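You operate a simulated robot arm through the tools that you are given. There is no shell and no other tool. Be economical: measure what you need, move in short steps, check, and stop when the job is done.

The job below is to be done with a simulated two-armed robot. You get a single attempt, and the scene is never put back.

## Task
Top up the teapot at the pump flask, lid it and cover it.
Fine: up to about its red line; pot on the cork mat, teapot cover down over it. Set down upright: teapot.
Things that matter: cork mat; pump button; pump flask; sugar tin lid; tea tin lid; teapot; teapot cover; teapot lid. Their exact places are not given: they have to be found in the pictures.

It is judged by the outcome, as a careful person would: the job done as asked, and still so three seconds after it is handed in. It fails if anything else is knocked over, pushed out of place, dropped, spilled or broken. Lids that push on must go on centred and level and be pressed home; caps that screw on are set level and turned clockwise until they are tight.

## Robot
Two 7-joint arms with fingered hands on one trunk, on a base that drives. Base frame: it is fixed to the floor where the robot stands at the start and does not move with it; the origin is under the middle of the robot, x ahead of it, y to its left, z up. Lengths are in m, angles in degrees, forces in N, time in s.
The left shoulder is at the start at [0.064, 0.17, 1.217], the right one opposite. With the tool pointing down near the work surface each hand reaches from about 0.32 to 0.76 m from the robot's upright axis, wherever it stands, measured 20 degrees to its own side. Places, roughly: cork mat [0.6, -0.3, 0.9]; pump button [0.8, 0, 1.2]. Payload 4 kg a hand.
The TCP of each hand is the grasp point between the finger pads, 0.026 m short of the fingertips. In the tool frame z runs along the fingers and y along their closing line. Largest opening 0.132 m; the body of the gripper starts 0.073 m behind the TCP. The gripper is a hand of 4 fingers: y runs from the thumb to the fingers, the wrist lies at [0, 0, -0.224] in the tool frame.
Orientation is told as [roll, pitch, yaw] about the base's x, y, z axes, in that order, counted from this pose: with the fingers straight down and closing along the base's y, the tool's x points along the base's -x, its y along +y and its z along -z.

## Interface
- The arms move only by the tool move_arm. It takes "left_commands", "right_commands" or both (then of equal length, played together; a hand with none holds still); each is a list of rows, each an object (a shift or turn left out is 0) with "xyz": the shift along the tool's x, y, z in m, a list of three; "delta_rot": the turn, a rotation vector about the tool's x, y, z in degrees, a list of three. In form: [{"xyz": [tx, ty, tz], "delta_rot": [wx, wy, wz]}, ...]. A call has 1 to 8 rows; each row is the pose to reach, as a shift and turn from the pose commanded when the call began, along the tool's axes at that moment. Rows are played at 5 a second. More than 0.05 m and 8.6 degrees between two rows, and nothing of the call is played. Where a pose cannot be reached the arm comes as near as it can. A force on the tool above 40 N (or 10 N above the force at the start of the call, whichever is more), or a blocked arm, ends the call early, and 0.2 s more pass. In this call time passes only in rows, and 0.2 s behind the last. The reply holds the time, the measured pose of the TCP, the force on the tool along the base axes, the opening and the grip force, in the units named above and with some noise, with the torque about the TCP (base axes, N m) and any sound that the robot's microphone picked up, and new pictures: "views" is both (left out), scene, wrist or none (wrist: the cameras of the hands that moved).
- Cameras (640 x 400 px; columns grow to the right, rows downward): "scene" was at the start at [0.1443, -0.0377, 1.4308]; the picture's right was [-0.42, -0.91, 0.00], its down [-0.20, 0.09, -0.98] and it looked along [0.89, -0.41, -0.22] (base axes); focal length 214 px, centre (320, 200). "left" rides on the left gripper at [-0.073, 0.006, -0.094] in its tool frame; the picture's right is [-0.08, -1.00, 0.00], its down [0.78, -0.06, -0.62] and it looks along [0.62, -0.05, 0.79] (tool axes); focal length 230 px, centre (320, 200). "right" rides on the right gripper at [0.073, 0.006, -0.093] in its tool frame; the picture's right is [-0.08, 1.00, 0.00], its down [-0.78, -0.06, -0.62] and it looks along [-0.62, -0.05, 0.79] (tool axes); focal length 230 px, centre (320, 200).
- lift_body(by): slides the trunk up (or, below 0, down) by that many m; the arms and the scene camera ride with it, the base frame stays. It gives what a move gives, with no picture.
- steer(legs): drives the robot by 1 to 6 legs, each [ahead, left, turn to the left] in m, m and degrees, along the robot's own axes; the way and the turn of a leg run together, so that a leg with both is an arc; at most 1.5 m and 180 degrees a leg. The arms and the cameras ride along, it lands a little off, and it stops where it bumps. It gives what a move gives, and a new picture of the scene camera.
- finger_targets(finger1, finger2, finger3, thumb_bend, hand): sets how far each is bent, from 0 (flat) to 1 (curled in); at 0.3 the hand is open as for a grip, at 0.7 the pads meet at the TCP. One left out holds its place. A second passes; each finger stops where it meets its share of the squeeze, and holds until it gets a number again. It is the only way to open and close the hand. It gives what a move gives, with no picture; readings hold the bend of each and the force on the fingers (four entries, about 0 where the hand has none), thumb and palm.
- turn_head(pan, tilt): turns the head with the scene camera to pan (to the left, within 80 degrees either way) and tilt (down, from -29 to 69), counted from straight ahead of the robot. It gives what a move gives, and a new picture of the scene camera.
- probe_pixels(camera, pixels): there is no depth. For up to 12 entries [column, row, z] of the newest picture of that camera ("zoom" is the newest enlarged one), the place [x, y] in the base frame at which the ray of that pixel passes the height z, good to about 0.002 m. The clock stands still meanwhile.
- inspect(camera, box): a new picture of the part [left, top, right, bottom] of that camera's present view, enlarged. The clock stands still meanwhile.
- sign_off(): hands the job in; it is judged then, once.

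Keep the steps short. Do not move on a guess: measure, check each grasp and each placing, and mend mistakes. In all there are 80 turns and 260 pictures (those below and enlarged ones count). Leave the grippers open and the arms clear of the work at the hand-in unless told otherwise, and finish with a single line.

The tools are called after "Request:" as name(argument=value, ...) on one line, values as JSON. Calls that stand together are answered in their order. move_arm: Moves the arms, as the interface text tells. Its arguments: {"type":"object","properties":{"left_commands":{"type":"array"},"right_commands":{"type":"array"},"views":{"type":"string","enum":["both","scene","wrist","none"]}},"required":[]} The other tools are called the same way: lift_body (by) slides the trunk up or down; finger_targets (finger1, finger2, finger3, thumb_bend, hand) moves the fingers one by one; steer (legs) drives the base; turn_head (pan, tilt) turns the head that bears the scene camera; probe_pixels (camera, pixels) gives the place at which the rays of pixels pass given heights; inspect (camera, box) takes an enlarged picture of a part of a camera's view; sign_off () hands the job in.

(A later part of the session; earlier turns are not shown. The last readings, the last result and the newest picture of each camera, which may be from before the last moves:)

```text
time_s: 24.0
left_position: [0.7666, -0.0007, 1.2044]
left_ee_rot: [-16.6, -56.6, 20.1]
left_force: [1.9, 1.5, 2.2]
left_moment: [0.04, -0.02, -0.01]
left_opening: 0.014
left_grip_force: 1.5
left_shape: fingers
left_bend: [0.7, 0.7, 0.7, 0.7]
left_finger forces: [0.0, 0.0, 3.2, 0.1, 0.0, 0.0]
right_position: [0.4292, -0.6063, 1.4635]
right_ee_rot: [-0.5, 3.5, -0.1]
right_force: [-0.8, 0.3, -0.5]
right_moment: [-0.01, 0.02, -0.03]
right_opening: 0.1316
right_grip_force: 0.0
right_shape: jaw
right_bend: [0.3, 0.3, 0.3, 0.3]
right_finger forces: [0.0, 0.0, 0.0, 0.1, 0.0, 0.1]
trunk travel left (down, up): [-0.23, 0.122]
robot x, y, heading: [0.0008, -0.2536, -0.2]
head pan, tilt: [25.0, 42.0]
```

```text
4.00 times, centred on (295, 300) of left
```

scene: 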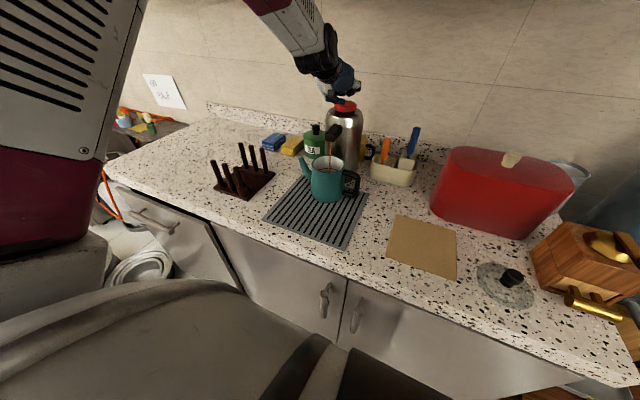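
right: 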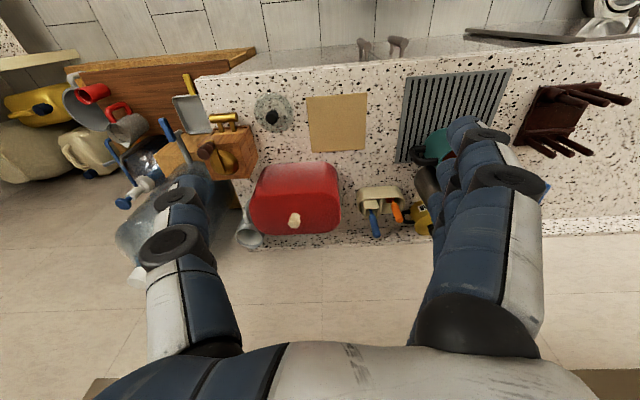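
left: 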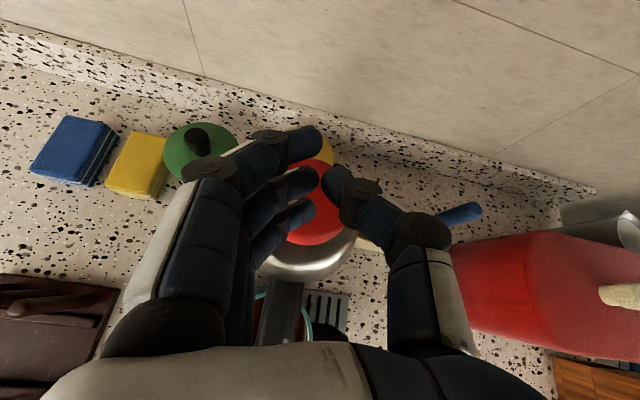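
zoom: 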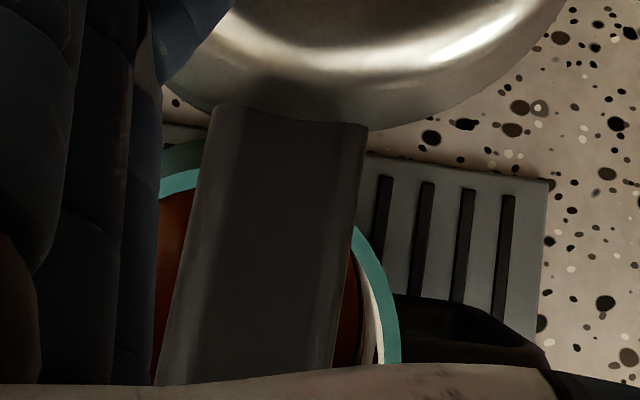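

At 16x I can see the red line and about 1 cm of wall below it, so I'll notice the liquid as it rises. I'll keep holding in short intervals.

Request:
move_arm(left_commands=[{"xyz": [0, 0, 0]}, {"xyz": [0, 0, 0]}, {"xyz": [0, 0, 0]}, {"xyz": [0, 0, 0]}], views="none")

Request:
inspect(camera="scene", box=[318, 150, 344, 174])

```text
time_s: 25.0
left_position: [0.7668, -0.0006, 1.2062]
left_ee_rot: [-16.5, -56.6, 20.0]
left_force: [0.1, 1.2, 3.1]
left_moment: [0.05, -0.04, 0.03]
left_opening: 0.0142
left_grip_force: 1.8
left_shape: fingers
left_bend: [0.7, 0.7, 0.7, 0.7]
left_finger forces: [0.0, 0.0, 3.1, 0.1, 0.0, 0.1]
right_position: [0.428, -0.6075, 1.4648]
right_ee_rot: [-0.5, 3.4, 0.0]
right_force: [-0.4, 0.8, -0.6]
right_moment: [-0.01, 0.02, -0.03]
right_opening: 0.132
right_grip_force: 0.1
right_shape: jaw
right_bend: [0.3, 0.3, 0.3, 0.3]
right_finger forces: [0.1, 0.0, 0.0, 0.0, 0.0, 0.0]
trunk travel left (down, up): [-0.23, 0.122]
robot x, y, heading: [0.0013, -0.2499, -0.2]
head pan, tilt: [25.0, 42.0]
```

```text
16.00 times, centred on (331, 162) of scene
```

zoom: 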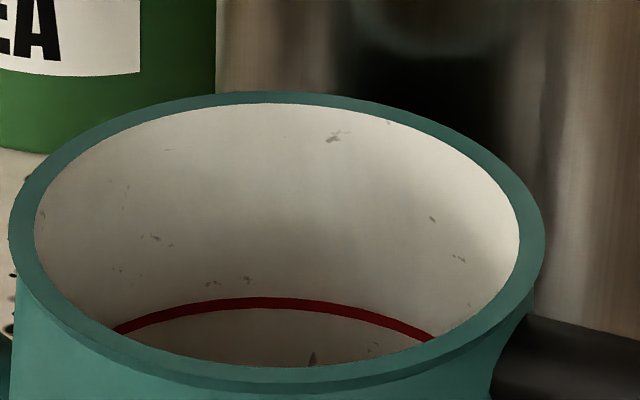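

The flow stops after each stroke. I'll release and press again, slightly deeper.

Request:
move_arm(left_commands=[{"xyz": [-0.0105, -0.002, -0.0065]}, {"xyz": [-0.021, -0.004, -0.013]}, {"xyz": [-0.021, -0.004, -0.013]}, {"xyz": [-0.0105, -0.002, -0.0065]}, {"xyz": [0.0033, 0.0006, 0.0021]}, {"xyz": [0.0033, 0.0006, 0.0021]}, {"xyz": [0.0033, 0.0006, 0.0021]}, {"xyz": [0.0033, 0.0006, 0.0021]}], views="none")

Request:
inspect(camera="scene", box=[318, 150, 344, 174])

```text
time_s: 26.8
left_position: [0.7675, -0.001, 1.2001]
left_ee_rot: [-16.7, -56.8, 20.2]
left_force: [0.7, 2.0, 5.1]
left_moment: [0.07, -0.08, 0.0]
left_opening: 0.0142
left_grip_force: 2.6
left_shape: fingers
left_bend: [0.7, 0.7, 0.7, 0.7]
left_finger forces: [0.0, 0.1, 4.6, 0.0, 0.0, 0.1]
right_position: [0.4272, -0.6058, 1.4635]
right_ee_rot: [-0.5, 3.4, 0.0]
right_force: [0.3, 0.0, -0.3]
right_moment: [0.0, 0.0, 0.0]
right_opening: 0.132
right_grip_force: 0.2
right_shape: jaw
right_bend: [0.3, 0.3, 0.3, 0.3]
right_finger forces: [0.0, 0.1, 0.0, 0.0, 0.0, 0.1]
trunk travel left (down, up): [-0.23, 0.122]
robot x, y, heading: [-0.0012, -0.2495, -0.4]
head pan, tilt: [25.0, 42.0]
```

```text
16.00 times, centred on (331, 162) of scene
```

zoom: 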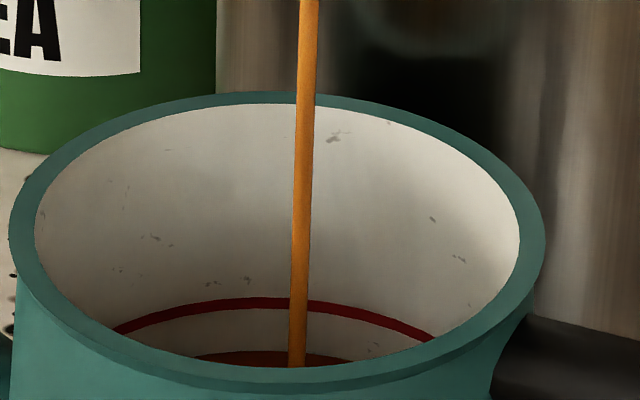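

The liquid is now visible at zoom row 352, with the line at row 300. I'll hold a little more.

Request:
move_arm(left_commands=[{"xyz": [0, 0, 0]}, {"xyz": [0, 0, 0]}], views="none")

Request:
inspect(camera="scene", box=[318, 150, 344, 174])

```text
time_s: 27.4
left_position: [0.7685, -0.0011, 1.2014]
left_ee_rot: [-16.5, -56.6, 20.0]
left_force: [1.0, 1.5, 4.8]
left_moment: [0.09, -0.08, 0.01]
left_opening: 0.0144
left_grip_force: 2.7
left_shape: fingers
left_bend: [0.7, 0.7, 0.7, 0.7]
left_finger forces: [0.0, 0.0, 4.9, 0.0, 0.1, 0.0]
right_position: [0.4282, -0.6061, 1.4636]
right_ee_rot: [-0.5, 3.5, -0.1]
right_force: [-1.1, -0.1, -0.6]
right_moment: [0.03, 0.0, 0.0]
right_opening: 0.1315
right_grip_force: 0.0
right_shape: jaw
right_bend: [0.3, 0.3, 0.3, 0.3]
right_finger forces: [0.0, 0.0, 0.0, 0.0, 0.0, 0.0]
trunk travel left (down, up): [-0.23, 0.122]
robot x, y, heading: [-0.0008, -0.2479, -0.3]
head pan, tilt: [25.0, 42.0]
```

```text
16.00 times, centred on (331, 162) of scene
```

zoom: 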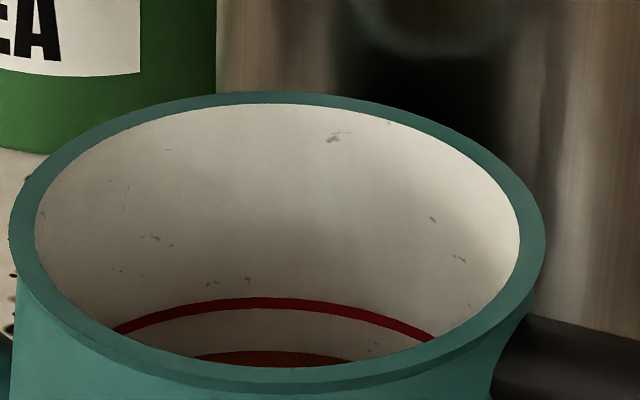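

The stroke ended with the liquid about 1 cm under the line. I'll do another stroke and check it partway.

Request:
move_arm(left_commands=[{"xyz": [-0.012, -0.0022, -0.0075]}, {"xyz": [-0.023, -0.0044, -0.0145]}, {"xyz": [-0.023, -0.0044, -0.0145]}, {"xyz": [-0.012, -0.0022, -0.0075]}, {"xyz": [0, 0, 0]}, {"xyz": [0, 0, 0]}], views="none")

Request:
inspect(camera="scene", box=[318, 150, 344, 174])

```text
time_s: 28.8
left_position: [0.7676, 0.0003, 1.2005]
left_ee_rot: [-16.5, -56.6, 20.1]
left_force: [1.2, 1.9, 5.1]
left_moment: [0.02, -0.02, 0.02]
left_opening: 0.0142
left_grip_force: 2.1
left_shape: fingers
left_bend: [0.7, 0.7, 0.7, 0.7]
left_finger forces: [0.0, 0.0, 4.0, 0.1, 0.0, 0.1]
right_position: [0.4288, -0.6064, 1.4641]
right_ee_rot: [-0.5, 3.5, -0.1]
right_force: [0.0, -0.7, -0.3]
right_moment: [0.0, 0.02, 0.01]
right_opening: 0.132
right_grip_force: 0.0
right_shape: jaw
right_bend: [0.3, 0.3, 0.3, 0.3]
right_finger forces: [0.1, 0.0, 0.0, 0.0, 0.0, 0.0]
trunk travel left (down, up): [-0.23, 0.122]
robot x, y, heading: [-0.0009, -0.2535, -0.1]
head pan, tilt: [25.0, 42.0]
```

```text
16.00 times, centred on (331, 162) of scene
```

zoom: 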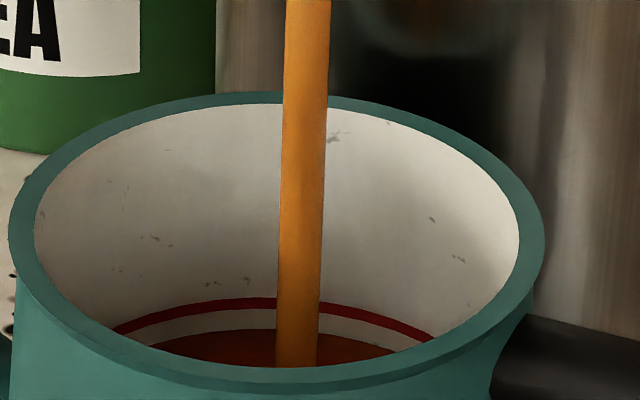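

Request:
move_arm(left_commands=[{"xyz": [0, 0, 0]}, {"xyz": [0, 0, 0]}], views="none")

Request:
inspect(camera="scene", box=[318, 150, 344, 174])

```text
time_s: 29.4
left_position: [0.7681, -0.0, 1.2]
left_ee_rot: [-16.5, -56.6, 20.1]
left_force: [1.4, -0.2, 4.2]
left_moment: [0.08, -0.11, 0.05]
left_opening: 0.0141
left_grip_force: 2.7
left_shape: fingers
left_bend: [0.7, 0.7, 0.7, 0.7]
left_finger forces: [0.0, 0.0, 4.6, 0.1, 0.1, 0.0]
right_position: [0.4279, -0.6067, 1.4645]
right_ee_rot: [-0.5, 3.5, -0.1]
right_force: [-0.3, -1.4, 0.1]
right_moment: [0.03, -0.02, 0.01]
right_opening: 0.132
right_grip_force: 0.0
right_shape: jaw
right_bend: [0.3, 0.3, 0.3, 0.3]
right_finger forces: [0.0, 0.1, 0.0, 0.1, 0.1, 0.0]
trunk travel left (down, up): [-0.23, 0.122]
robot x, y, heading: [-0.001, -0.2514, -0.4]
head pan, tilt: [25.0, 42.0]
```

```text
16.00 times, centred on (331, 162) of scene
```

zoom: 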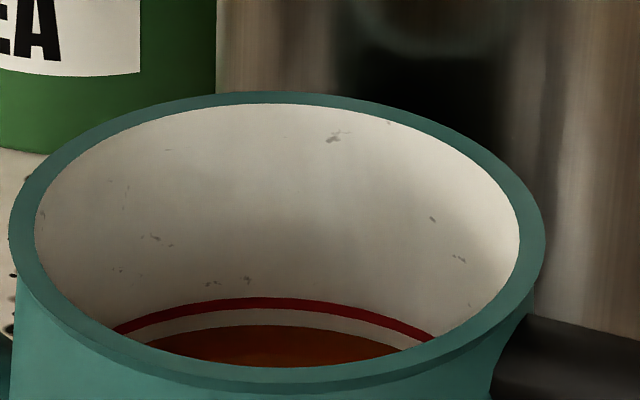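

Each stroke raises the level about 26 px. It is at row 326 and the line is at row 303, so one more stroke should finish it.

Request:
move_arm(left_commands=[{"xyz": [-0.012, -0.0022, -0.0075]}, {"xyz": [-0.023, -0.0044, -0.0145]}, {"xyz": [-0.023, -0.0044, -0.0145]}, {"xyz": [-0.012, -0.0022, -0.0075]}, {"xyz": [0, 0, 0]}, {"xyz": [0, 0, 0]}, {"xyz": [0, 0, 0]}], views="none")

Request:
inspect(camera="scene", box=[318, 150, 344, 174])

```text
time_s: 31.0
left_position: [0.768, 0.0003, 1.2006]
left_ee_rot: [-16.5, -56.6, 20.2]
left_force: [1.5, 1.4, 4.4]
left_moment: [0.0, -0.08, 0.01]
left_opening: 0.0142
left_grip_force: 2.6
left_shape: fingers
left_bend: [0.7, 0.7, 0.71, 0.7]
left_finger forces: [0.0, 0.0, 4.0, 0.0, 0.0, 0.0]
right_position: [0.4273, -0.6051, 1.4632]
right_ee_rot: [-0.5, 3.6, -0.1]
right_force: [0.0, 0.7, 0.1]
right_moment: [0.03, 0.02, 0.0]
right_opening: 0.1317
right_grip_force: 0.1
right_shape: jaw
right_bend: [0.3, 0.3, 0.3, 0.3]
right_finger forces: [0.0, 0.1, 0.0, 0.0, 0.1, 0.1]
trunk travel left (down, up): [-0.23, 0.122]
robot x, y, heading: [0.0018, -0.2496, -0.2]
head pan, tilt: [25.0, 42.0]
```

```text
16.00 times, centred on (331, 162) of scene
```

zoom: 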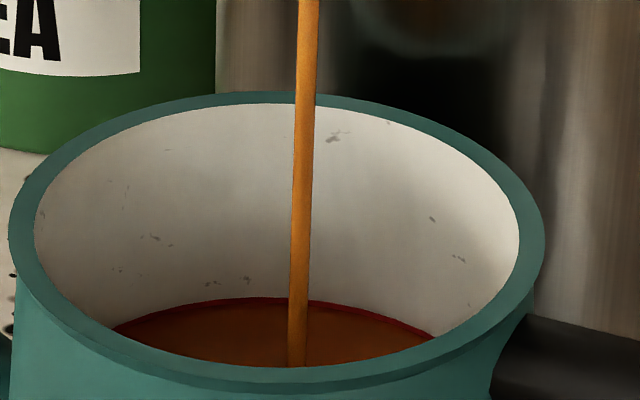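

The level is at the line. I'll release the button now and pull the left hand back.

Request:
move_arm(left_commands=[{"xyz": [-0.021, -0.004, -0.013]}, {"xyz": [-0.042, -0.008, -0.026]}, {"xyz": [-0.025, 0.003, -0.069]}, {"xyz": [-0.007, 0.016, -0.113]}, {"xyz": [0.01, 0.028, -0.157]}, {"xyz": [0.028, 0.041, -0.2]}, {"xyz": [0.045, 0.053, -0.24]}], views="scene")

Request:
inspect(camera="scene", box=[318, 150, 344, 174])

```text
time_s: 32.6
left_position: [0.5321, 0.0441, 1.2824]
left_ee_rot: [-16.3, -56.7, 20.0]
left_force: [0.2, 0.2, -0.1]
left_moment: [0.03, -0.01, -0.06]
left_opening: 0.0138
left_grip_force: 0.0
left_shape: fingers
left_bend: [0.7, 0.7, 0.7, 0.7]
left_finger forces: [0.0, 0.0, 0.0, 0.0, 0.0, 0.0]
left hand out of reach, approached as far as the arm can: row 5
right_position: [0.4279, -0.6067, 1.4629]
right_ee_rot: [-0.6, 3.4, -0.1]
right_force: [0.0, -0.3, -0.4]
right_moment: [0.02, -0.02, -0.01]
right_opening: 0.1319
right_grip_force: 0.1
right_shape: jaw
right_bend: [0.3, 0.3, 0.3, 0.3]
right_finger forces: [0.0, 0.0, 0.0, 0.0, 0.0, 0.1]
trunk travel left (down, up): [-0.23, 0.122]
robot x, y, heading: [0.002, -0.251, -0.2]
head pan, tilt: [25.0, 42.0]
```

scene: 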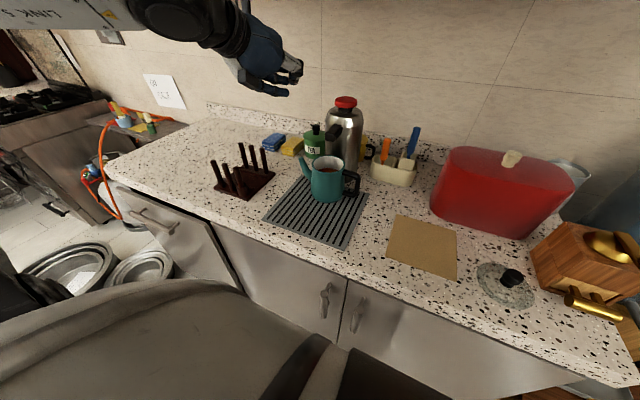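

```text
16.00 times, centred on (331, 162) of scene
```

zoom: 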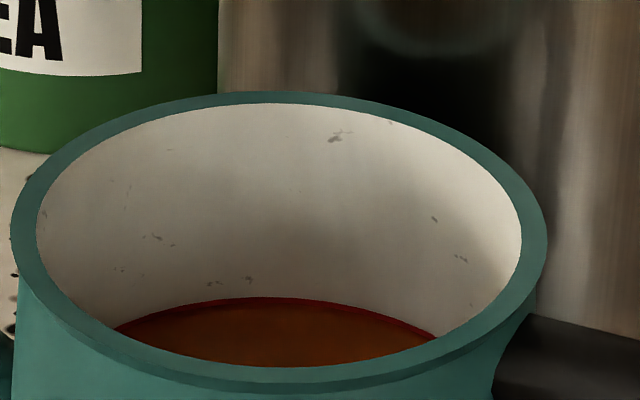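

The level sits right on the red line. Next I'll drive back left so the pot handle and the mat both fall within the right hand's range, and bring the right hand down.

Request:
steer(legs=[[0, 0.27, 0]])

Request:
finger_targets(hand="right", finger1=0.48, finger2=0.48, finger3=0.48, thumb_bend=0.48)

Request:
move_arm(right_commands=[{"xyz": [0, 0, 0.03], "delta_rot": [0, 0, -8.5]}, {"xyz": [0, 0, 0.06], "delta_rot": [0, 0, -17]}, {"xyz": [0, 0, 0.09], "delta_rot": [0, 0, -25.5]}, {"xyz": [0, 0, 0.12], "delta_rot": [0, 0, -34]}, {"xyz": [0, 0, 0.14], "delta_rot": [0, 0, -42.5]}, {"xyz": [0, 0, 0.16], "delta_rot": [0, 0, -51]}, {"xyz": [0, 0, 0.18], "delta_rot": [0, 0, -59.5]}, {"xyz": [0, 0, 0.2], "delta_rot": [0, 0, -68]}], views="none")

```text
time_s: 34.5
left_position: [0.5319, 0.3142, 1.283]
left_ee_rot: [-16.6, -56.6, 20.4]
left_force: [0.0, 0.3, 0.3]
left_moment: [-0.01, -0.02, 0.0]
left_opening: 0.0141
left_grip_force: 0.0
left_shape: fingers
left_bend: [0.7, 0.7, 0.7, 0.7]
left_finger forces: [0.1, 0.1, 0.1, 0.0, 0.1, 0.1]
right_position: [0.4307, -0.3364, 1.4634]
right_ee_rot: [-0.5, 3.5, 0.1]
right_force: [-0.1, 0.1, -0.8]
right_moment: [-0.01, -0.02, 0.01]
right_opening: 0.1318
right_grip_force: 0.0
right_shape: jaw
right_bend: [0.3, 0.3, 0.3, 0.3]
right_finger forces: [0.0, 0.1, 0.1, 0.0, 0.1, 0.0]
trunk travel left (down, up): [-0.23, 0.122]
robot x, y, heading: [0.005, 0.0165, 0.0]
head pan, tilt: [25.0, 42.0]
```

scene: 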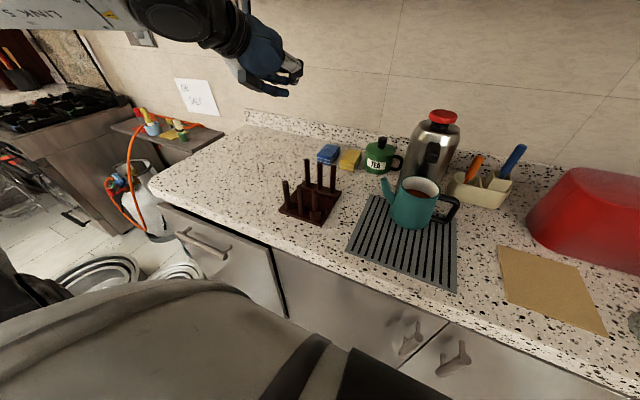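

```text
time_s: 35.5
left_position: [0.5321, 0.3143, 1.2835]
left_ee_rot: [-16.6, -56.5, 20.2]
left_force: [-0.5, -0.3, 0.0]
left_moment: [0.0, -0.01, -0.01]
left_opening: 0.0143
left_grip_force: 0.0
left_shape: fingers
left_bend: [0.7, 0.7, 0.7, 0.7]
left_finger forces: [0.0, 0.1, 0.0, 0.0, 0.0, 0.0]
right_position: [0.4294, -0.3359, 1.464]
right_ee_rot: [-0.6, 3.4, 0.2]
right_force: [-0.4, -0.1, -0.6]
right_moment: [0.01, 0.01, 0.01]
right_opening: 0.0781
right_grip_force: 0.1
right_shape: fingers
right_bend: [0.48, 0.48, 0.48, 0.48]
right_finger forces: [0.0, 0.1, 0.1, 0.0, 0.0, 0.0]
trunk travel left (down, up): [-0.23, 0.122]
robot x, y, heading: [-0.0007, 0.0183, 0.1]
head pan, tilt: [25.0, 42.0]
```

```text
time_s: 37.3
left_position: [0.5315, 0.314, 1.2825]
left_ee_rot: [-16.5, -56.6, 20.3]
left_force: [-0.4, 0.3, 0.1]
left_moment: [0.02, -0.02, 0.02]
left_opening: 0.0142
left_grip_force: 0.1
left_shape: fingers
left_bend: [0.7, 0.7, 0.7, 0.7]
left_finger forces: [0.0, 0.0, 0.0, 0.1, 0.1, 0.0]
right_position: [0.4593, -0.3387, 1.2552]
right_ee_rot: [3.2, 1.8, 68.3]
right_force: [-1.1, -0.6, 0.7]
right_moment: [-0.01, 0.02, 0.0]
right_opening: 0.0778
right_grip_force: 0.1
right_shape: fingers
right_bend: [0.48, 0.48, 0.48, 0.48]
right_finger forces: [0.0, 0.0, 0.0, 0.0, 0.0, 0.0]
right hand out of reach, approached as far as the arm can: row 6, 7, 8
trunk travel left (down, up): [-0.23, 0.122]
robot x, y, heading: [0.0001, 0.0145, 0.1]
head pan, tilt: [25.0, 42.0]
```

Request:
move_arm(right_commands=[{"xyz": [-0.039, -0.011, 0.013], "delta_rot": [0, 0, -3]}, {"xyz": [-0.077, -0.022, 0.026], "delta_rot": [0, 0, -6]}, {"xyz": [-0.116, -0.033, 0.039], "delta_rot": [0, 0, -9]}, {"xyz": [-0.154, -0.044, 0.052], "delta_rot": [0, 0, -12]}, {"xyz": [-0.193, -0.055, 0.065], "delta_rot": [0, 0, -15]}, {"xyz": [-0.231, -0.066, 0.078], "delta_rot": [0, 0, -18]}, {"xyz": [-0.27, -0.077, 0.09], "delta_rot": [0, 0, -20]}, {"xyz": [-0.3, -0.088, 0.1], "delta_rot": [0, 0, -21.7]}], views="both")

Request:
turn_head(pan=0, tilt=45)

```text
time_s: 39.1
left_position: [0.5332, 0.3132, 1.2828]
left_ee_rot: [-16.5, -56.6, 20.3]
left_force: [-0.1, 0.1, -0.1]
left_moment: [0.05, -0.03, -0.03]
left_opening: 0.0145
left_grip_force: 0.1
left_shape: fingers
left_bend: [0.7, 0.7, 0.7, 0.7]
left_finger forces: [0.1, 0.0, 0.1, 0.1, 0.1, 0.0]
right_position: [0.6472, -0.0928, 1.1408]
right_ee_rot: [3.6, 0.6, 89.8]
right_force: [0.1, 0.2, -0.6]
right_moment: [-0.03, 0.0, 0.02]
right_opening: 0.078
right_grip_force: 0.1
right_shape: fingers
right_bend: [0.48, 0.48, 0.48, 0.48]
right_finger forces: [0.0, 0.1, 0.0, 0.0, 0.0, 0.1]
trunk travel left (down, up): [-0.23, 0.122]
robot x, y, heading: [-0.0024, 0.0211, 0.1]
head pan, tilt: [25.0, 42.0]
```

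scene: 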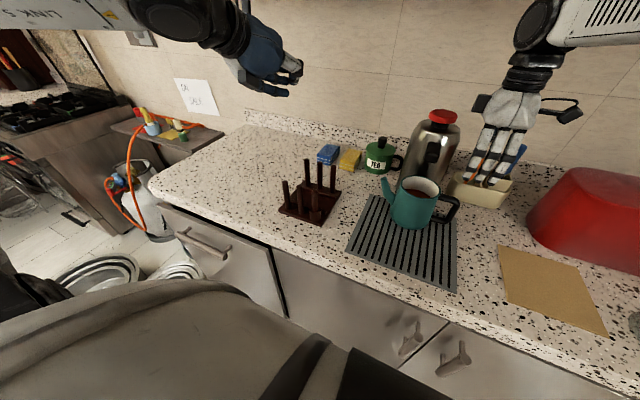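
right: 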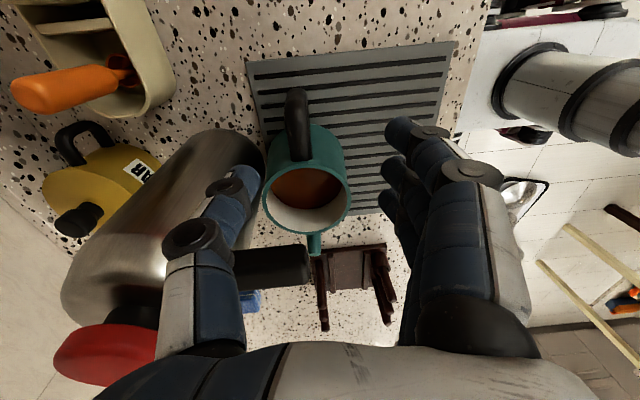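

```text
time_s: 40.0
left_position: [0.5326, 0.314, 1.2827]
left_ee_rot: [-16.6, -56.6, 20.3]
left_force: [0.0, 0.5, -0.1]
left_moment: [-0.05, 0.02, -0.02]
left_opening: 0.0139
left_grip_force: 0.1
left_shape: fingers
left_bend: [0.7, 0.7, 0.7, 0.7]
left_finger forces: [0.0, 0.0, 0.0, 0.1, 0.1, 0.0]
right_position: [0.6467, -0.0945, 1.1416]
right_ee_rot: [3.6, 0.5, 89.7]
right_force: [-0.2, -0.3, -1.1]
right_moment: [-0.01, 0.02, -0.02]
right_opening: 0.078
right_grip_force: 0.1
right_shape: fingers
right_bend: [0.48, 0.48, 0.48, 0.48]
right_finger forces: [0.0, 0.1, 0.0, 0.1, 0.0, 0.0]
trunk travel left (down, up): [-0.23, 0.122]
robot x, y, heading: [0.0005, 0.017, 0.2]
head pan, tilt: [0.0, 45.0]
```

scene: 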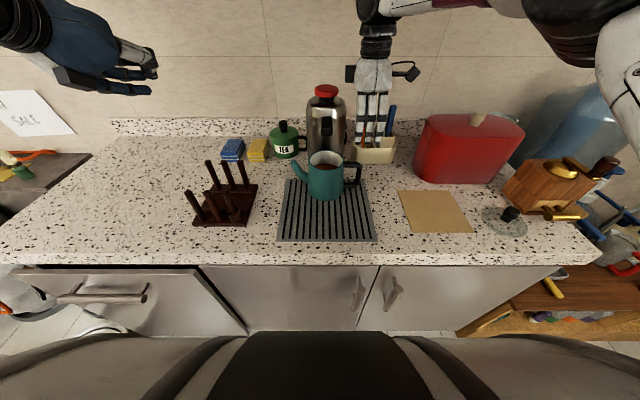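

Request:
probe_pixels(camera="right", pixels=[[297, 95, 1.01], [287, 110, 1.01], [308, 110, 1.01], [300, 150, 1.015], [264, 200, 1.025], [350, 195, 1.025], [310, 237, 1.025], [308, 252, 1.1], [308, 285, 1.1], [318, 245, 1.02]])

Request:
inspect(camera="right", box=[220, 60, 420, 300])

```text
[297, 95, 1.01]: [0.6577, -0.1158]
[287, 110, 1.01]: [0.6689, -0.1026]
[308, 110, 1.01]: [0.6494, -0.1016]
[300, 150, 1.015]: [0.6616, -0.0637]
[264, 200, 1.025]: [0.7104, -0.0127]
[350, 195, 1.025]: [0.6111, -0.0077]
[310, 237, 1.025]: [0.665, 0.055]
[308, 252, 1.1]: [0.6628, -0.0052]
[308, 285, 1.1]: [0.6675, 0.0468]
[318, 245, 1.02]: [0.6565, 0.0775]
```

```text
1.67 times, centred on (320, 180) of right
```

zoom: 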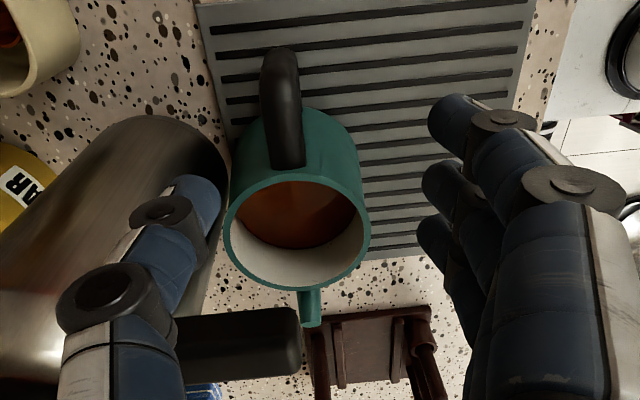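

The handle lies at x ≈ 0.659 and y from -0.06 to -0.115. I'll level the hand and lower it so the fingers straddle the handle.

Request:
move_arm(right_commands=[{"xyz": [0.002, -0.006, 0.03], "delta_rot": [0, 2, 0]}, {"xyz": [0.004, -0.012, 0.06], "delta_rot": [0, 3.6, 0]}, {"xyz": [0.005, -0.012, 0.09], "delta_rot": [0, 3.6, 0]}, {"xyz": [0.006, -0.012, 0.12], "delta_rot": [0, 3.6, 0]}, {"xyz": [0.0075, -0.012, 0.15], "delta_rot": [0, 3.6, 0]}], views="both")

Request:
inspect(camera="scene", box=[270, 80, 430, 220])

```text
time_s: 41.2
left_position: [0.5324, 0.3136, 1.2817]
left_ee_rot: [-16.6, -56.5, 20.3]
left_force: [0.5, -0.6, -0.3]
left_moment: [0.02, 0.01, -0.03]
left_opening: 0.0142
left_grip_force: 0.1
left_shape: fingers
left_bend: [0.7, 0.7, 0.7, 0.7]
left_finger forces: [0.1, 0.0, 0.0, 0.0, 0.0, 0.0]
right_position: [0.6487, -0.1053, 0.9893]
right_ee_rot: [3.6, 4.1, 90.0]
right_force: [0.3, 0.9, -0.4]
right_moment: [-0.01, 0.01, 0.02]
right_opening: 0.0779
right_grip_force: 0.1
right_shape: fingers
right_bend: [0.48, 0.48, 0.48, 0.48]
right_finger forces: [0.1, 0.0, 0.0, 0.0, 0.1, 0.0]
trunk travel left (down, up): [-0.23, 0.122]
robot x, y, heading: [-0.0026, 0.0171, -0.0]
head pan, tilt: [0.0, 45.0]
```

scene: 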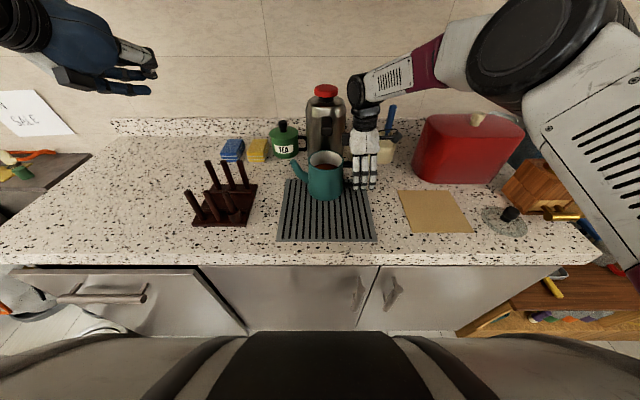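
right: 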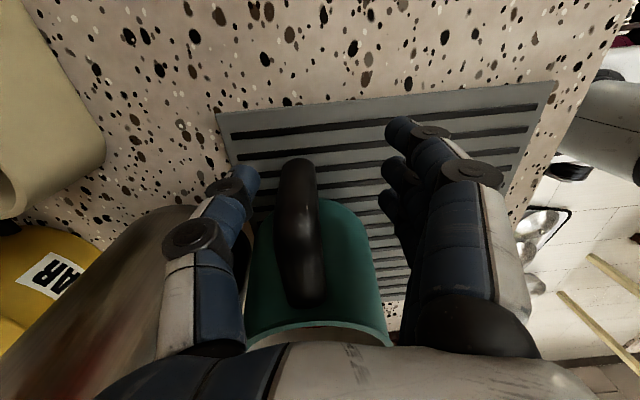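

```text
2.86 times, centred on (350, 150) of scene
```

zoom: 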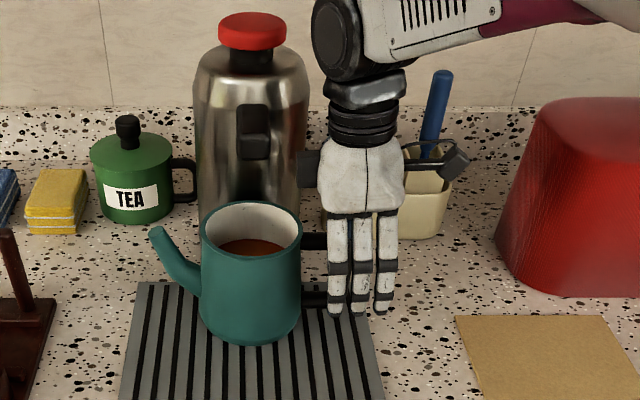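

Request:
move_arm(right_commands=[{"xyz": [-0.008, -0.006, 0], "delta_rot": [1.8, -2, 0]}, {"xyz": [-0.015, -0.011, 0.001], "delta_rot": [3.6, -4.1, 0]}], views="wrist")

```text
time_s: 41.8
left_position: [0.5319, 0.3145, 1.2828]
left_ee_rot: [-16.6, -56.6, 20.3]
left_force: [-0.4, 0.1, -0.9]
left_moment: [0.0, 0.01, -0.03]
left_opening: 0.0141
left_grip_force: 0.1
left_shape: fingers
left_bend: [0.7, 0.7, 0.7, 0.7]
left_finger forces: [0.0, 0.1, 0.0, 0.1, 0.0, 0.1]
right_position: [0.6609, -0.0891, 0.9896]
right_ee_rot: [-0.1, 0.0, 90.0]
right_force: [0.3, -1.3, -0.6]
right_moment: [0.03, -0.03, -0.01]
right_opening: 0.0779
right_grip_force: 0.1
right_shape: fingers
right_bend: [0.48, 0.48, 0.48, 0.48]
right_finger forces: [0.1, 0.0, 0.0, 0.0, 0.0, 0.0]
trunk travel left (down, up): [-0.23, 0.122]
robot x, y, heading: [-0.0015, 0.0174, 0.2]
head pan, tilt: [0.0, 45.0]
```

right: 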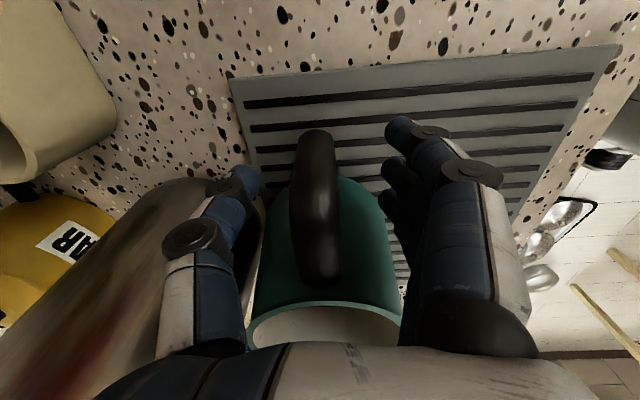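

Request:
finger_targets(hand="right", finger1=0.75, finger2=0.75, finger3=0.75, thumb_bend=0.75)

Request:
move_arm(right_commands=[{"xyz": [0, 0.004, -0.002]}, {"xyz": [0, 0.01, -0.002]}], views="both")

```text
time_s: 42.8
left_position: [0.5319, 0.3152, 1.2833]
left_ee_rot: [-16.6, -56.7, 20.3]
left_force: [-0.2, -0.1, -0.4]
left_moment: [0.0, -0.01, 0.02]
left_opening: 0.0143
left_grip_force: 0.0
left_shape: fingers
left_bend: [0.7, 0.7, 0.7, 0.7]
left_finger forces: [0.0, 0.1, 0.1, 0.0, 0.0, 0.1]
right_position: [0.6607, -0.089, 0.9875]
right_ee_rot: [0.0, 0.1, 90.0]
right_force: [0.0, 2.7, 0.2]
right_moment: [0.07, -0.08, 0.05]
right_opening: 0.0203
right_grip_force: 13.6
right_shape: fingers
right_bend: [0.69, 0.71, 0.75, 0.69]
right_finger forces: [7.7, 4.8, 0.0, 0.0, 15.2, 0.0]
trunk travel left (down, up): [-0.23, 0.122]
robot x, y, heading: [0.0033, 0.0158, 0.3]
head pan, tilt: [0.0, 45.0]
```

```text
time_s: 43.4
left_position: [0.5333, 0.3143, 1.2828]
left_ee_rot: [-16.6, -56.6, 20.3]
left_force: [-0.8, 0.1, -0.5]
left_moment: [-0.03, 0.04, -0.02]
left_opening: 0.014
left_grip_force: 0.0
left_shape: fingers
left_bend: [0.7, 0.7, 0.7, 0.7]
left_finger forces: [0.1, 0.0, 0.1, 0.0, 0.0, 0.1]
right_position: [0.651, -0.0892, 0.99]
right_ee_rot: [-0.1, -0.1, 89.9]
right_force: [0.0, 1.4, 1.3]
right_moment: [0.01, -0.14, -0.1]
right_opening: 0.0211
right_grip_force: 13.3
right_shape: fingers
right_bend: [0.69, 0.71, 0.75, 0.69]
right_finger forces: [7.4, 6.8, 0.0, 0.0, 12.3, 0.0]
trunk travel left (down, up): [-0.23, 0.122]
robot x, y, heading: [-0.0028, 0.0194, -0.1]
head pan, tilt: [0.0, 45.0]
```

scene: 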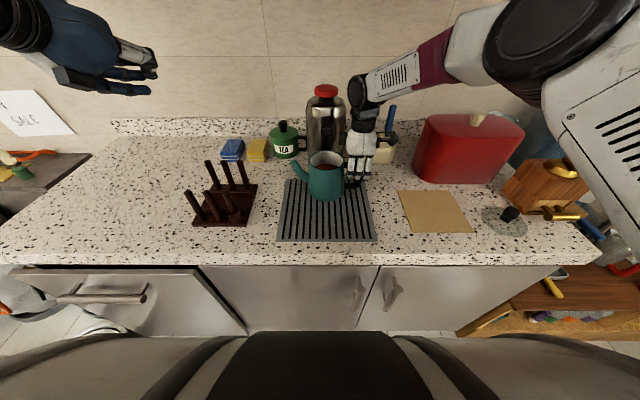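
right: 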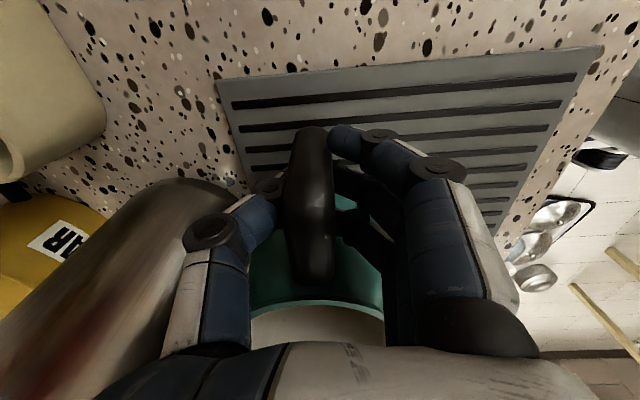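

The grip reads 13 N and the pot follows. I'll pull it slowly toward me, about 9 cm.

Request:
move_arm(right_commands=[{"xyz": [0, 0.012, 0]}, {"xyz": [0, 0.025, 0]}, {"xyz": [0, 0.038, 0]}, {"xyz": [0, 0.051, 0]}, {"xyz": [0, 0.064, 0]}, {"xyz": [0, 0.077, 0]}, {"xyz": [0, 0.09, 0]}], views="scene")

Request:
inspect(camera="scene", box=[270, 80, 430, 240])

```text
time_s: 45.0
left_position: [0.5325, 0.3152, 1.2827]
left_ee_rot: [-16.6, -56.7, 20.4]
left_force: [-0.2, -0.6, -0.4]
left_moment: [-0.01, -0.01, -0.01]
left_opening: 0.0142
left_grip_force: 0.0
left_shape: fingers
left_bend: [0.7, 0.7, 0.7, 0.7]
left_finger forces: [0.0, 0.0, 0.0, 0.0, 0.1, 0.0]
right_position: [0.5613, -0.0879, 0.989]
right_ee_rot: [-0.1, 0.0, 89.9]
right_force: [3.1, 2.0, -1.7]
right_moment: [0.21, 0.07, -0.1]
right_opening: 0.0143
right_grip_force: 9.4
right_shape: fingers
right_bend: [0.71, 0.72, 0.75, 0.72]
right_finger forces: [3.0, 0.1, 0.1, 0.0, 15.9, 0.0]
trunk travel left (down, up): [-0.23, 0.122]
robot x, y, heading: [0.0011, 0.0178, 0.2]
head pan, tilt: [0.0, 45.0]
```

scene: 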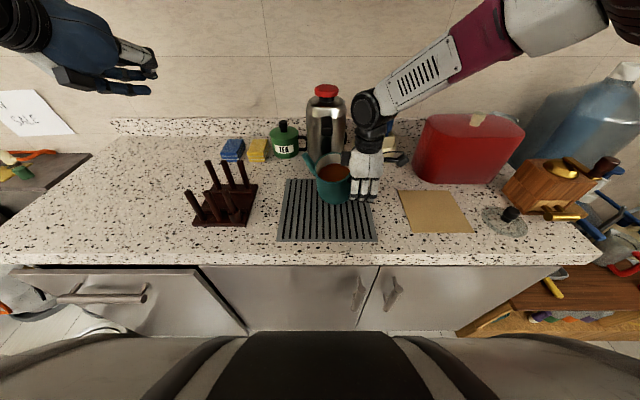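

```text
2.50 times, centred on (350, 160) of scene
```

zoom: 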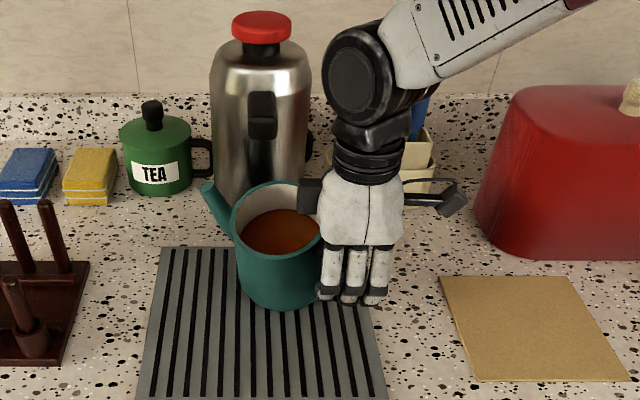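

The pot slid out but turned a bit, and the tea stayed in. I'll release the handle, go straight up and look.

Request:
finger_targets(hand="right", finger1=0.45, finger2=0.45, finger3=0.45, thumb_bend=0.45)

Request:
move_arm(right_commands=[{"xyz": [0, 0, -0.04]}, {"xyz": [0, 0, -0.08]}, {"xyz": [0, 0, -0.12]}, {"xyz": [0, 0, -0.16]}], views="both")

Request:
inspect(camera="scene", box=[270, 100, 410, 240])

```text
time_s: 46.0
left_position: [0.5318, 0.3139, 1.2829]
left_ee_rot: [-16.6, -56.6, 20.3]
left_force: [-0.6, -1.1, -0.5]
left_moment: [-0.03, 0.01, 0.01]
left_opening: 0.0141
left_grip_force: 0.0
left_shape: fingers
left_bend: [0.7, 0.7, 0.7, 0.7]
left_finger forces: [0.1, 0.0, 0.0, 0.0, 0.0, 0.0]
right_position: [0.5614, -0.0896, 0.9898]
right_ee_rot: [-0.1, 0.1, 90.0]
right_force: [-1.3, -1.9, 0.6]
right_moment: [-0.01, 0.0, -0.06]
right_opening: 0.0862
right_grip_force: 0.3
right_shape: fingers
right_bend: [0.45, 0.45, 0.45, 0.45]
right_finger forces: [0.0, 0.0, 0.1, 0.0, 1.2, 0.0]
trunk travel left (down, up): [-0.23, 0.122]
robot x, y, heading: [0.0001, 0.018, -0.1]
head pan, tilt: [0.0, 45.0]
```

```text
time_s: 47.0
left_position: [0.5316, 0.3141, 1.2823]
left_ee_rot: [-16.6, -56.5, 20.3]
left_force: [0.7, -0.3, 0.3]
left_moment: [0.0, -0.03, 0.0]
left_opening: 0.0142
left_grip_force: 0.1
left_shape: fingers
left_bend: [0.7, 0.7, 0.7, 0.7]
left_finger forces: [0.1, 0.1, 0.1, 0.0, 0.0, 0.0]
right_position: [0.5607, -0.0906, 1.1499]
right_ee_rot: [-0.1, 0.0, 89.8]
right_force: [-0.5, 0.3, -0.1]
right_moment: [0.0, 0.01, 0.0]
right_opening: 0.0865
right_grip_force: 0.1
right_shape: fingers
right_bend: [0.45, 0.45, 0.45, 0.45]
right_finger forces: [0.0, 0.1, 0.0, 0.0, 0.0, 0.1]
trunk travel left (down, up): [-0.23, 0.122]
robot x, y, heading: [0.0017, 0.0173, -0.1]
head pan, tilt: [0.0, 45.0]
```

scene: 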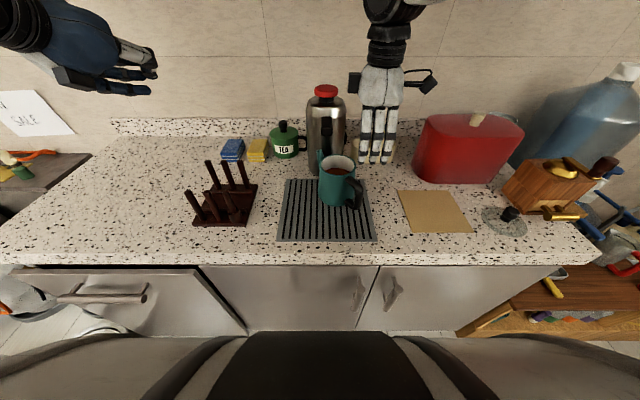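
right: 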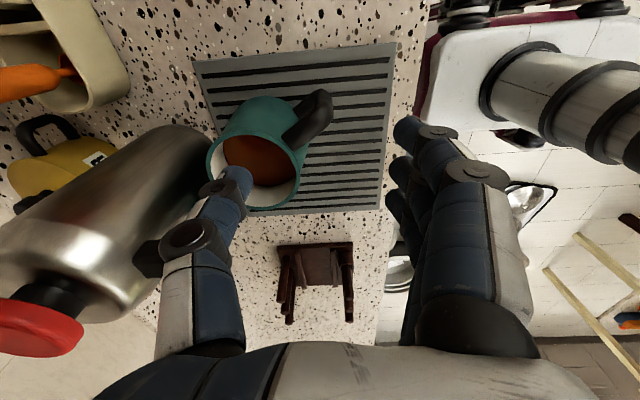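

```text
2.86 times, centred on (340, 170) of scene
```

zoom: 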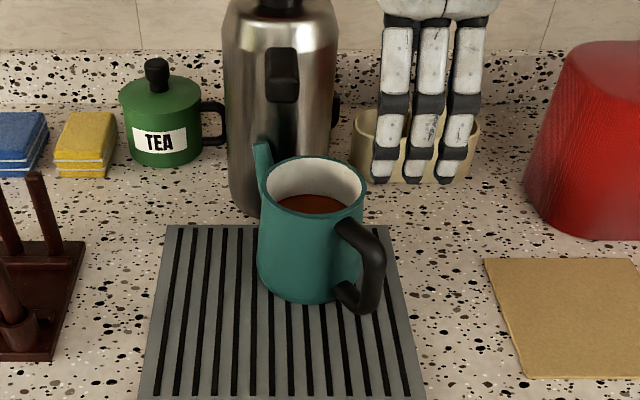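

Request:
probe_pixels(camera="right", pixels=[[207, 160, 1.025], [303, 172, 1.025], [252, 210, 1.025], [270, 130, 1.025], [322, 92, 1.01], [290, 140, 1.015]])

Request:
probe_pixels(camera="zoom", pixels=[[262, 148, 1.02], [259, 200, 1.025], [367, 200, 1.025], [313, 157, 1.025], [313, 217, 1.025], [383, 245, 1.0], [282, 100, 1.1]])

Request:
inspect(camera="right", box=[160, 60, 400, 220])

```text
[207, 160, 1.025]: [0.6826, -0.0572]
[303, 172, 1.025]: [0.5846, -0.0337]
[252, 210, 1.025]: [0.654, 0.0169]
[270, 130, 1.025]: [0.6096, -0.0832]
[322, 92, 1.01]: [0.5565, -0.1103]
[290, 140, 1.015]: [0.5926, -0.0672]
```

```text
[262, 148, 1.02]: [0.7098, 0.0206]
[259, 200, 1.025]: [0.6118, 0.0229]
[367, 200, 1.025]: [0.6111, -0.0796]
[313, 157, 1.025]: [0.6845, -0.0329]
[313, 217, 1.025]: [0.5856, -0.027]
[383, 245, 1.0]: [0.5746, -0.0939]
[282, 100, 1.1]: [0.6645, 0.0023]
```

```text
2.50 times, centred on (280, 140) of right
```

zoom: 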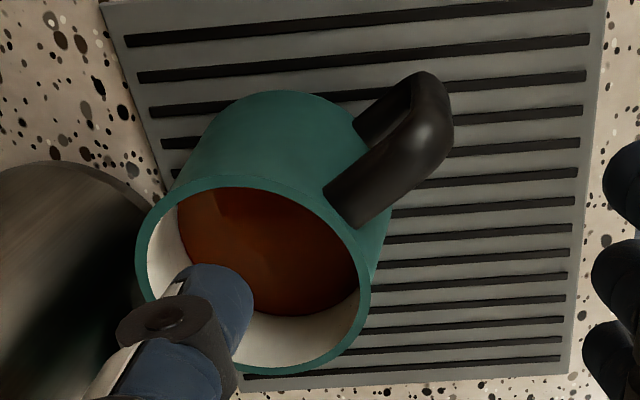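

The pot centre is now (0.635, -0.028), with the handle pointing at about 226°, so I'll grip the body across the perpendicular. First I open the hand fully and yaw it to about 46°.

Request:
finger_targets(hand="right", finger1=0.3, finger2=0.3, finger3=0.3, thumb_bend=0.3)

Request:
move_arm(right_commands=[{"xyz": [-0.005, -0.007, 0], "delta_rot": [0, 0, 7.3]}, {"xyz": [-0.01, -0.014, 0], "delta_rot": [0, 0, 14.6]}, {"xyz": [-0.016, -0.021, 0], "delta_rot": [0, 0, 22]}, {"xyz": [-0.021, -0.028, 0], "delta_rot": [0, 0, 29.3]}, {"xyz": [-0.026, -0.035, 0], "delta_rot": [0, 0, 36.6]}, {"xyz": [-0.032, -0.043, 0], "delta_rot": [0, 0, 44]}], views="none")

Request:
move_arm(right_commands=[{"xyz": [0, 0, 0], "delta_rot": [0, -7, 0]}, {"xyz": [0, 0, 0.01], "delta_rot": [0, -14, 0]}, {"xyz": [0, 0, 0.02], "delta_rot": [0, -20, 0]}], views="both")

```text
time_s: 48.0
left_position: [0.5325, 0.3141, 1.282]
left_ee_rot: [-16.6, -56.6, 20.3]
left_force: [0.6, -0.6, -0.3]
left_moment: [-0.02, 0.0, 0.01]
left_opening: 0.0142
left_grip_force: 0.1
left_shape: fingers
left_bend: [0.7, 0.7, 0.7, 0.7]
left_finger forces: [0.0, 0.1, 0.0, 0.0, 0.0, 0.0]
right_position: [0.5603, -0.0911, 1.1504]
right_ee_rot: [-0.1, 0.0, 89.9]
right_force: [-0.5, 0.1, -0.7]
right_moment: [-0.03, 0.01, 0.0]
right_opening: 0.1358
right_grip_force: 0.1
right_shape: fingers
right_bend: [0.3, 0.3, 0.3, 0.3]
right_finger forces: [0.0, 0.0, 0.1, 0.0, 0.0, 0.1]
trunk travel left (down, up): [-0.23, 0.122]
robot x, y, heading: [0.0002, 0.0173, 0.2]
head pan, tilt: [0.0, 45.0]
```

```text
time_s: 49.4
left_position: [0.5329, 0.3145, 1.2825]
left_ee_rot: [-16.7, -56.6, 20.3]
left_force: [-0.5, -0.1, -0.5]
left_moment: [0.01, 0.04, 0.03]
left_opening: 0.0143
left_grip_force: 0.1
left_shape: fingers
left_bend: [0.7, 0.7, 0.7, 0.7]
left_finger forces: [0.1, 0.0, 0.0, 0.0, 0.0, 0.0]
right_position: [0.6048, -0.0575, 1.1502]
right_ee_rot: [-0.1, 0.1, 45.8]
right_force: [0.0, 0.2, 0.8]
right_moment: [0.04, 0.01, 0.01]
right_opening: 0.1358
right_grip_force: 0.0
right_shape: fingers
right_bend: [0.3, 0.3, 0.3, 0.3]
right_finger forces: [0.1, 0.1, 0.1, 0.0, 0.1, 0.1]
trunk travel left (down, up): [-0.23, 0.122]
robot x, y, heading: [0.0033, 0.015, 0.2]
head pan, tilt: [0.0, 45.0]
```

```text
time_s: 50.2
left_position: [0.5319, 0.3127, 1.2824]
left_ee_rot: [-16.6, -56.7, 20.3]
left_force: [0.3, 0.1, -1.0]
left_moment: [0.04, -0.01, 0.01]
left_opening: 0.0145
left_grip_force: 0.1
left_shape: fingers
left_bend: [0.7, 0.7, 0.7, 0.7]
left_finger forces: [0.1, 0.1, 0.0, 0.1, 0.1, 0.0]
right_position: [0.6034, -0.0582, 1.1294]
right_ee_rot: [0.0, -20.1, 45.9]
right_force: [-0.6, 0.2, -0.3]
right_moment: [0.01, 0.0, 0.0]
right_opening: 0.1357
right_grip_force: 0.1
right_shape: fingers
right_bend: [0.3, 0.3, 0.3, 0.3]
right_finger forces: [0.0, 0.0, 0.1, 0.0, 0.0, 0.0]
trunk travel left (down, up): [-0.23, 0.122]
robot x, y, heading: [-0.0012, 0.0167, -0.1]
head pan, tilt: [0.0, 45.0]
```

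scene: 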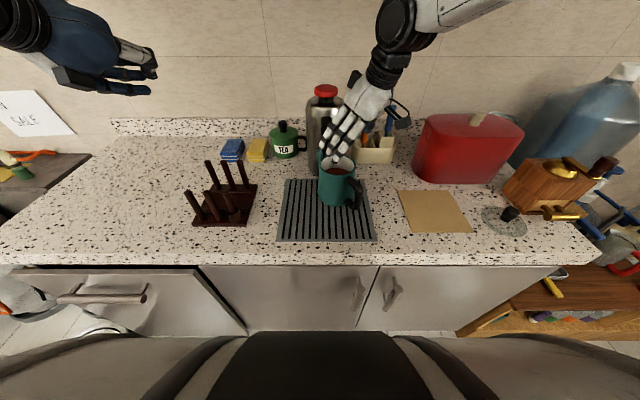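
right: 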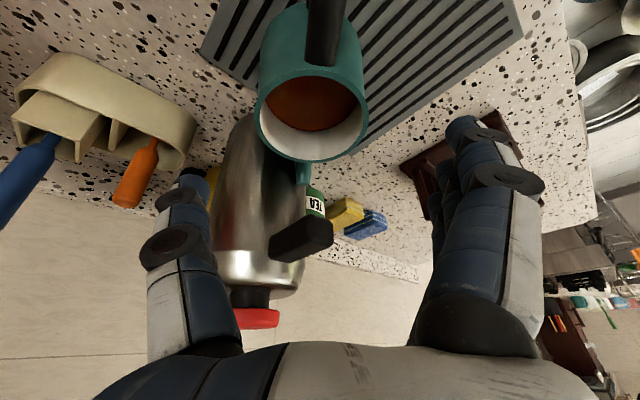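

Request:
probe_pixels(camera="right", pixels=[[256, 110, 1.025], [367, 112, 1.025], [312, 162, 1.025], [322, 68, 1.025], [324, 30, 1.015], [270, 238, 1.1], [333, 232, 1.1]])

```text
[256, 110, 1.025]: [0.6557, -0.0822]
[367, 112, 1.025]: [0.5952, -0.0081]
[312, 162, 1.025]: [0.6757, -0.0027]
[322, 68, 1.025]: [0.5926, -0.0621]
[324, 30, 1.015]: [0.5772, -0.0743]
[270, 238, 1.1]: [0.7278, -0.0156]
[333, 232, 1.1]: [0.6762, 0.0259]
```

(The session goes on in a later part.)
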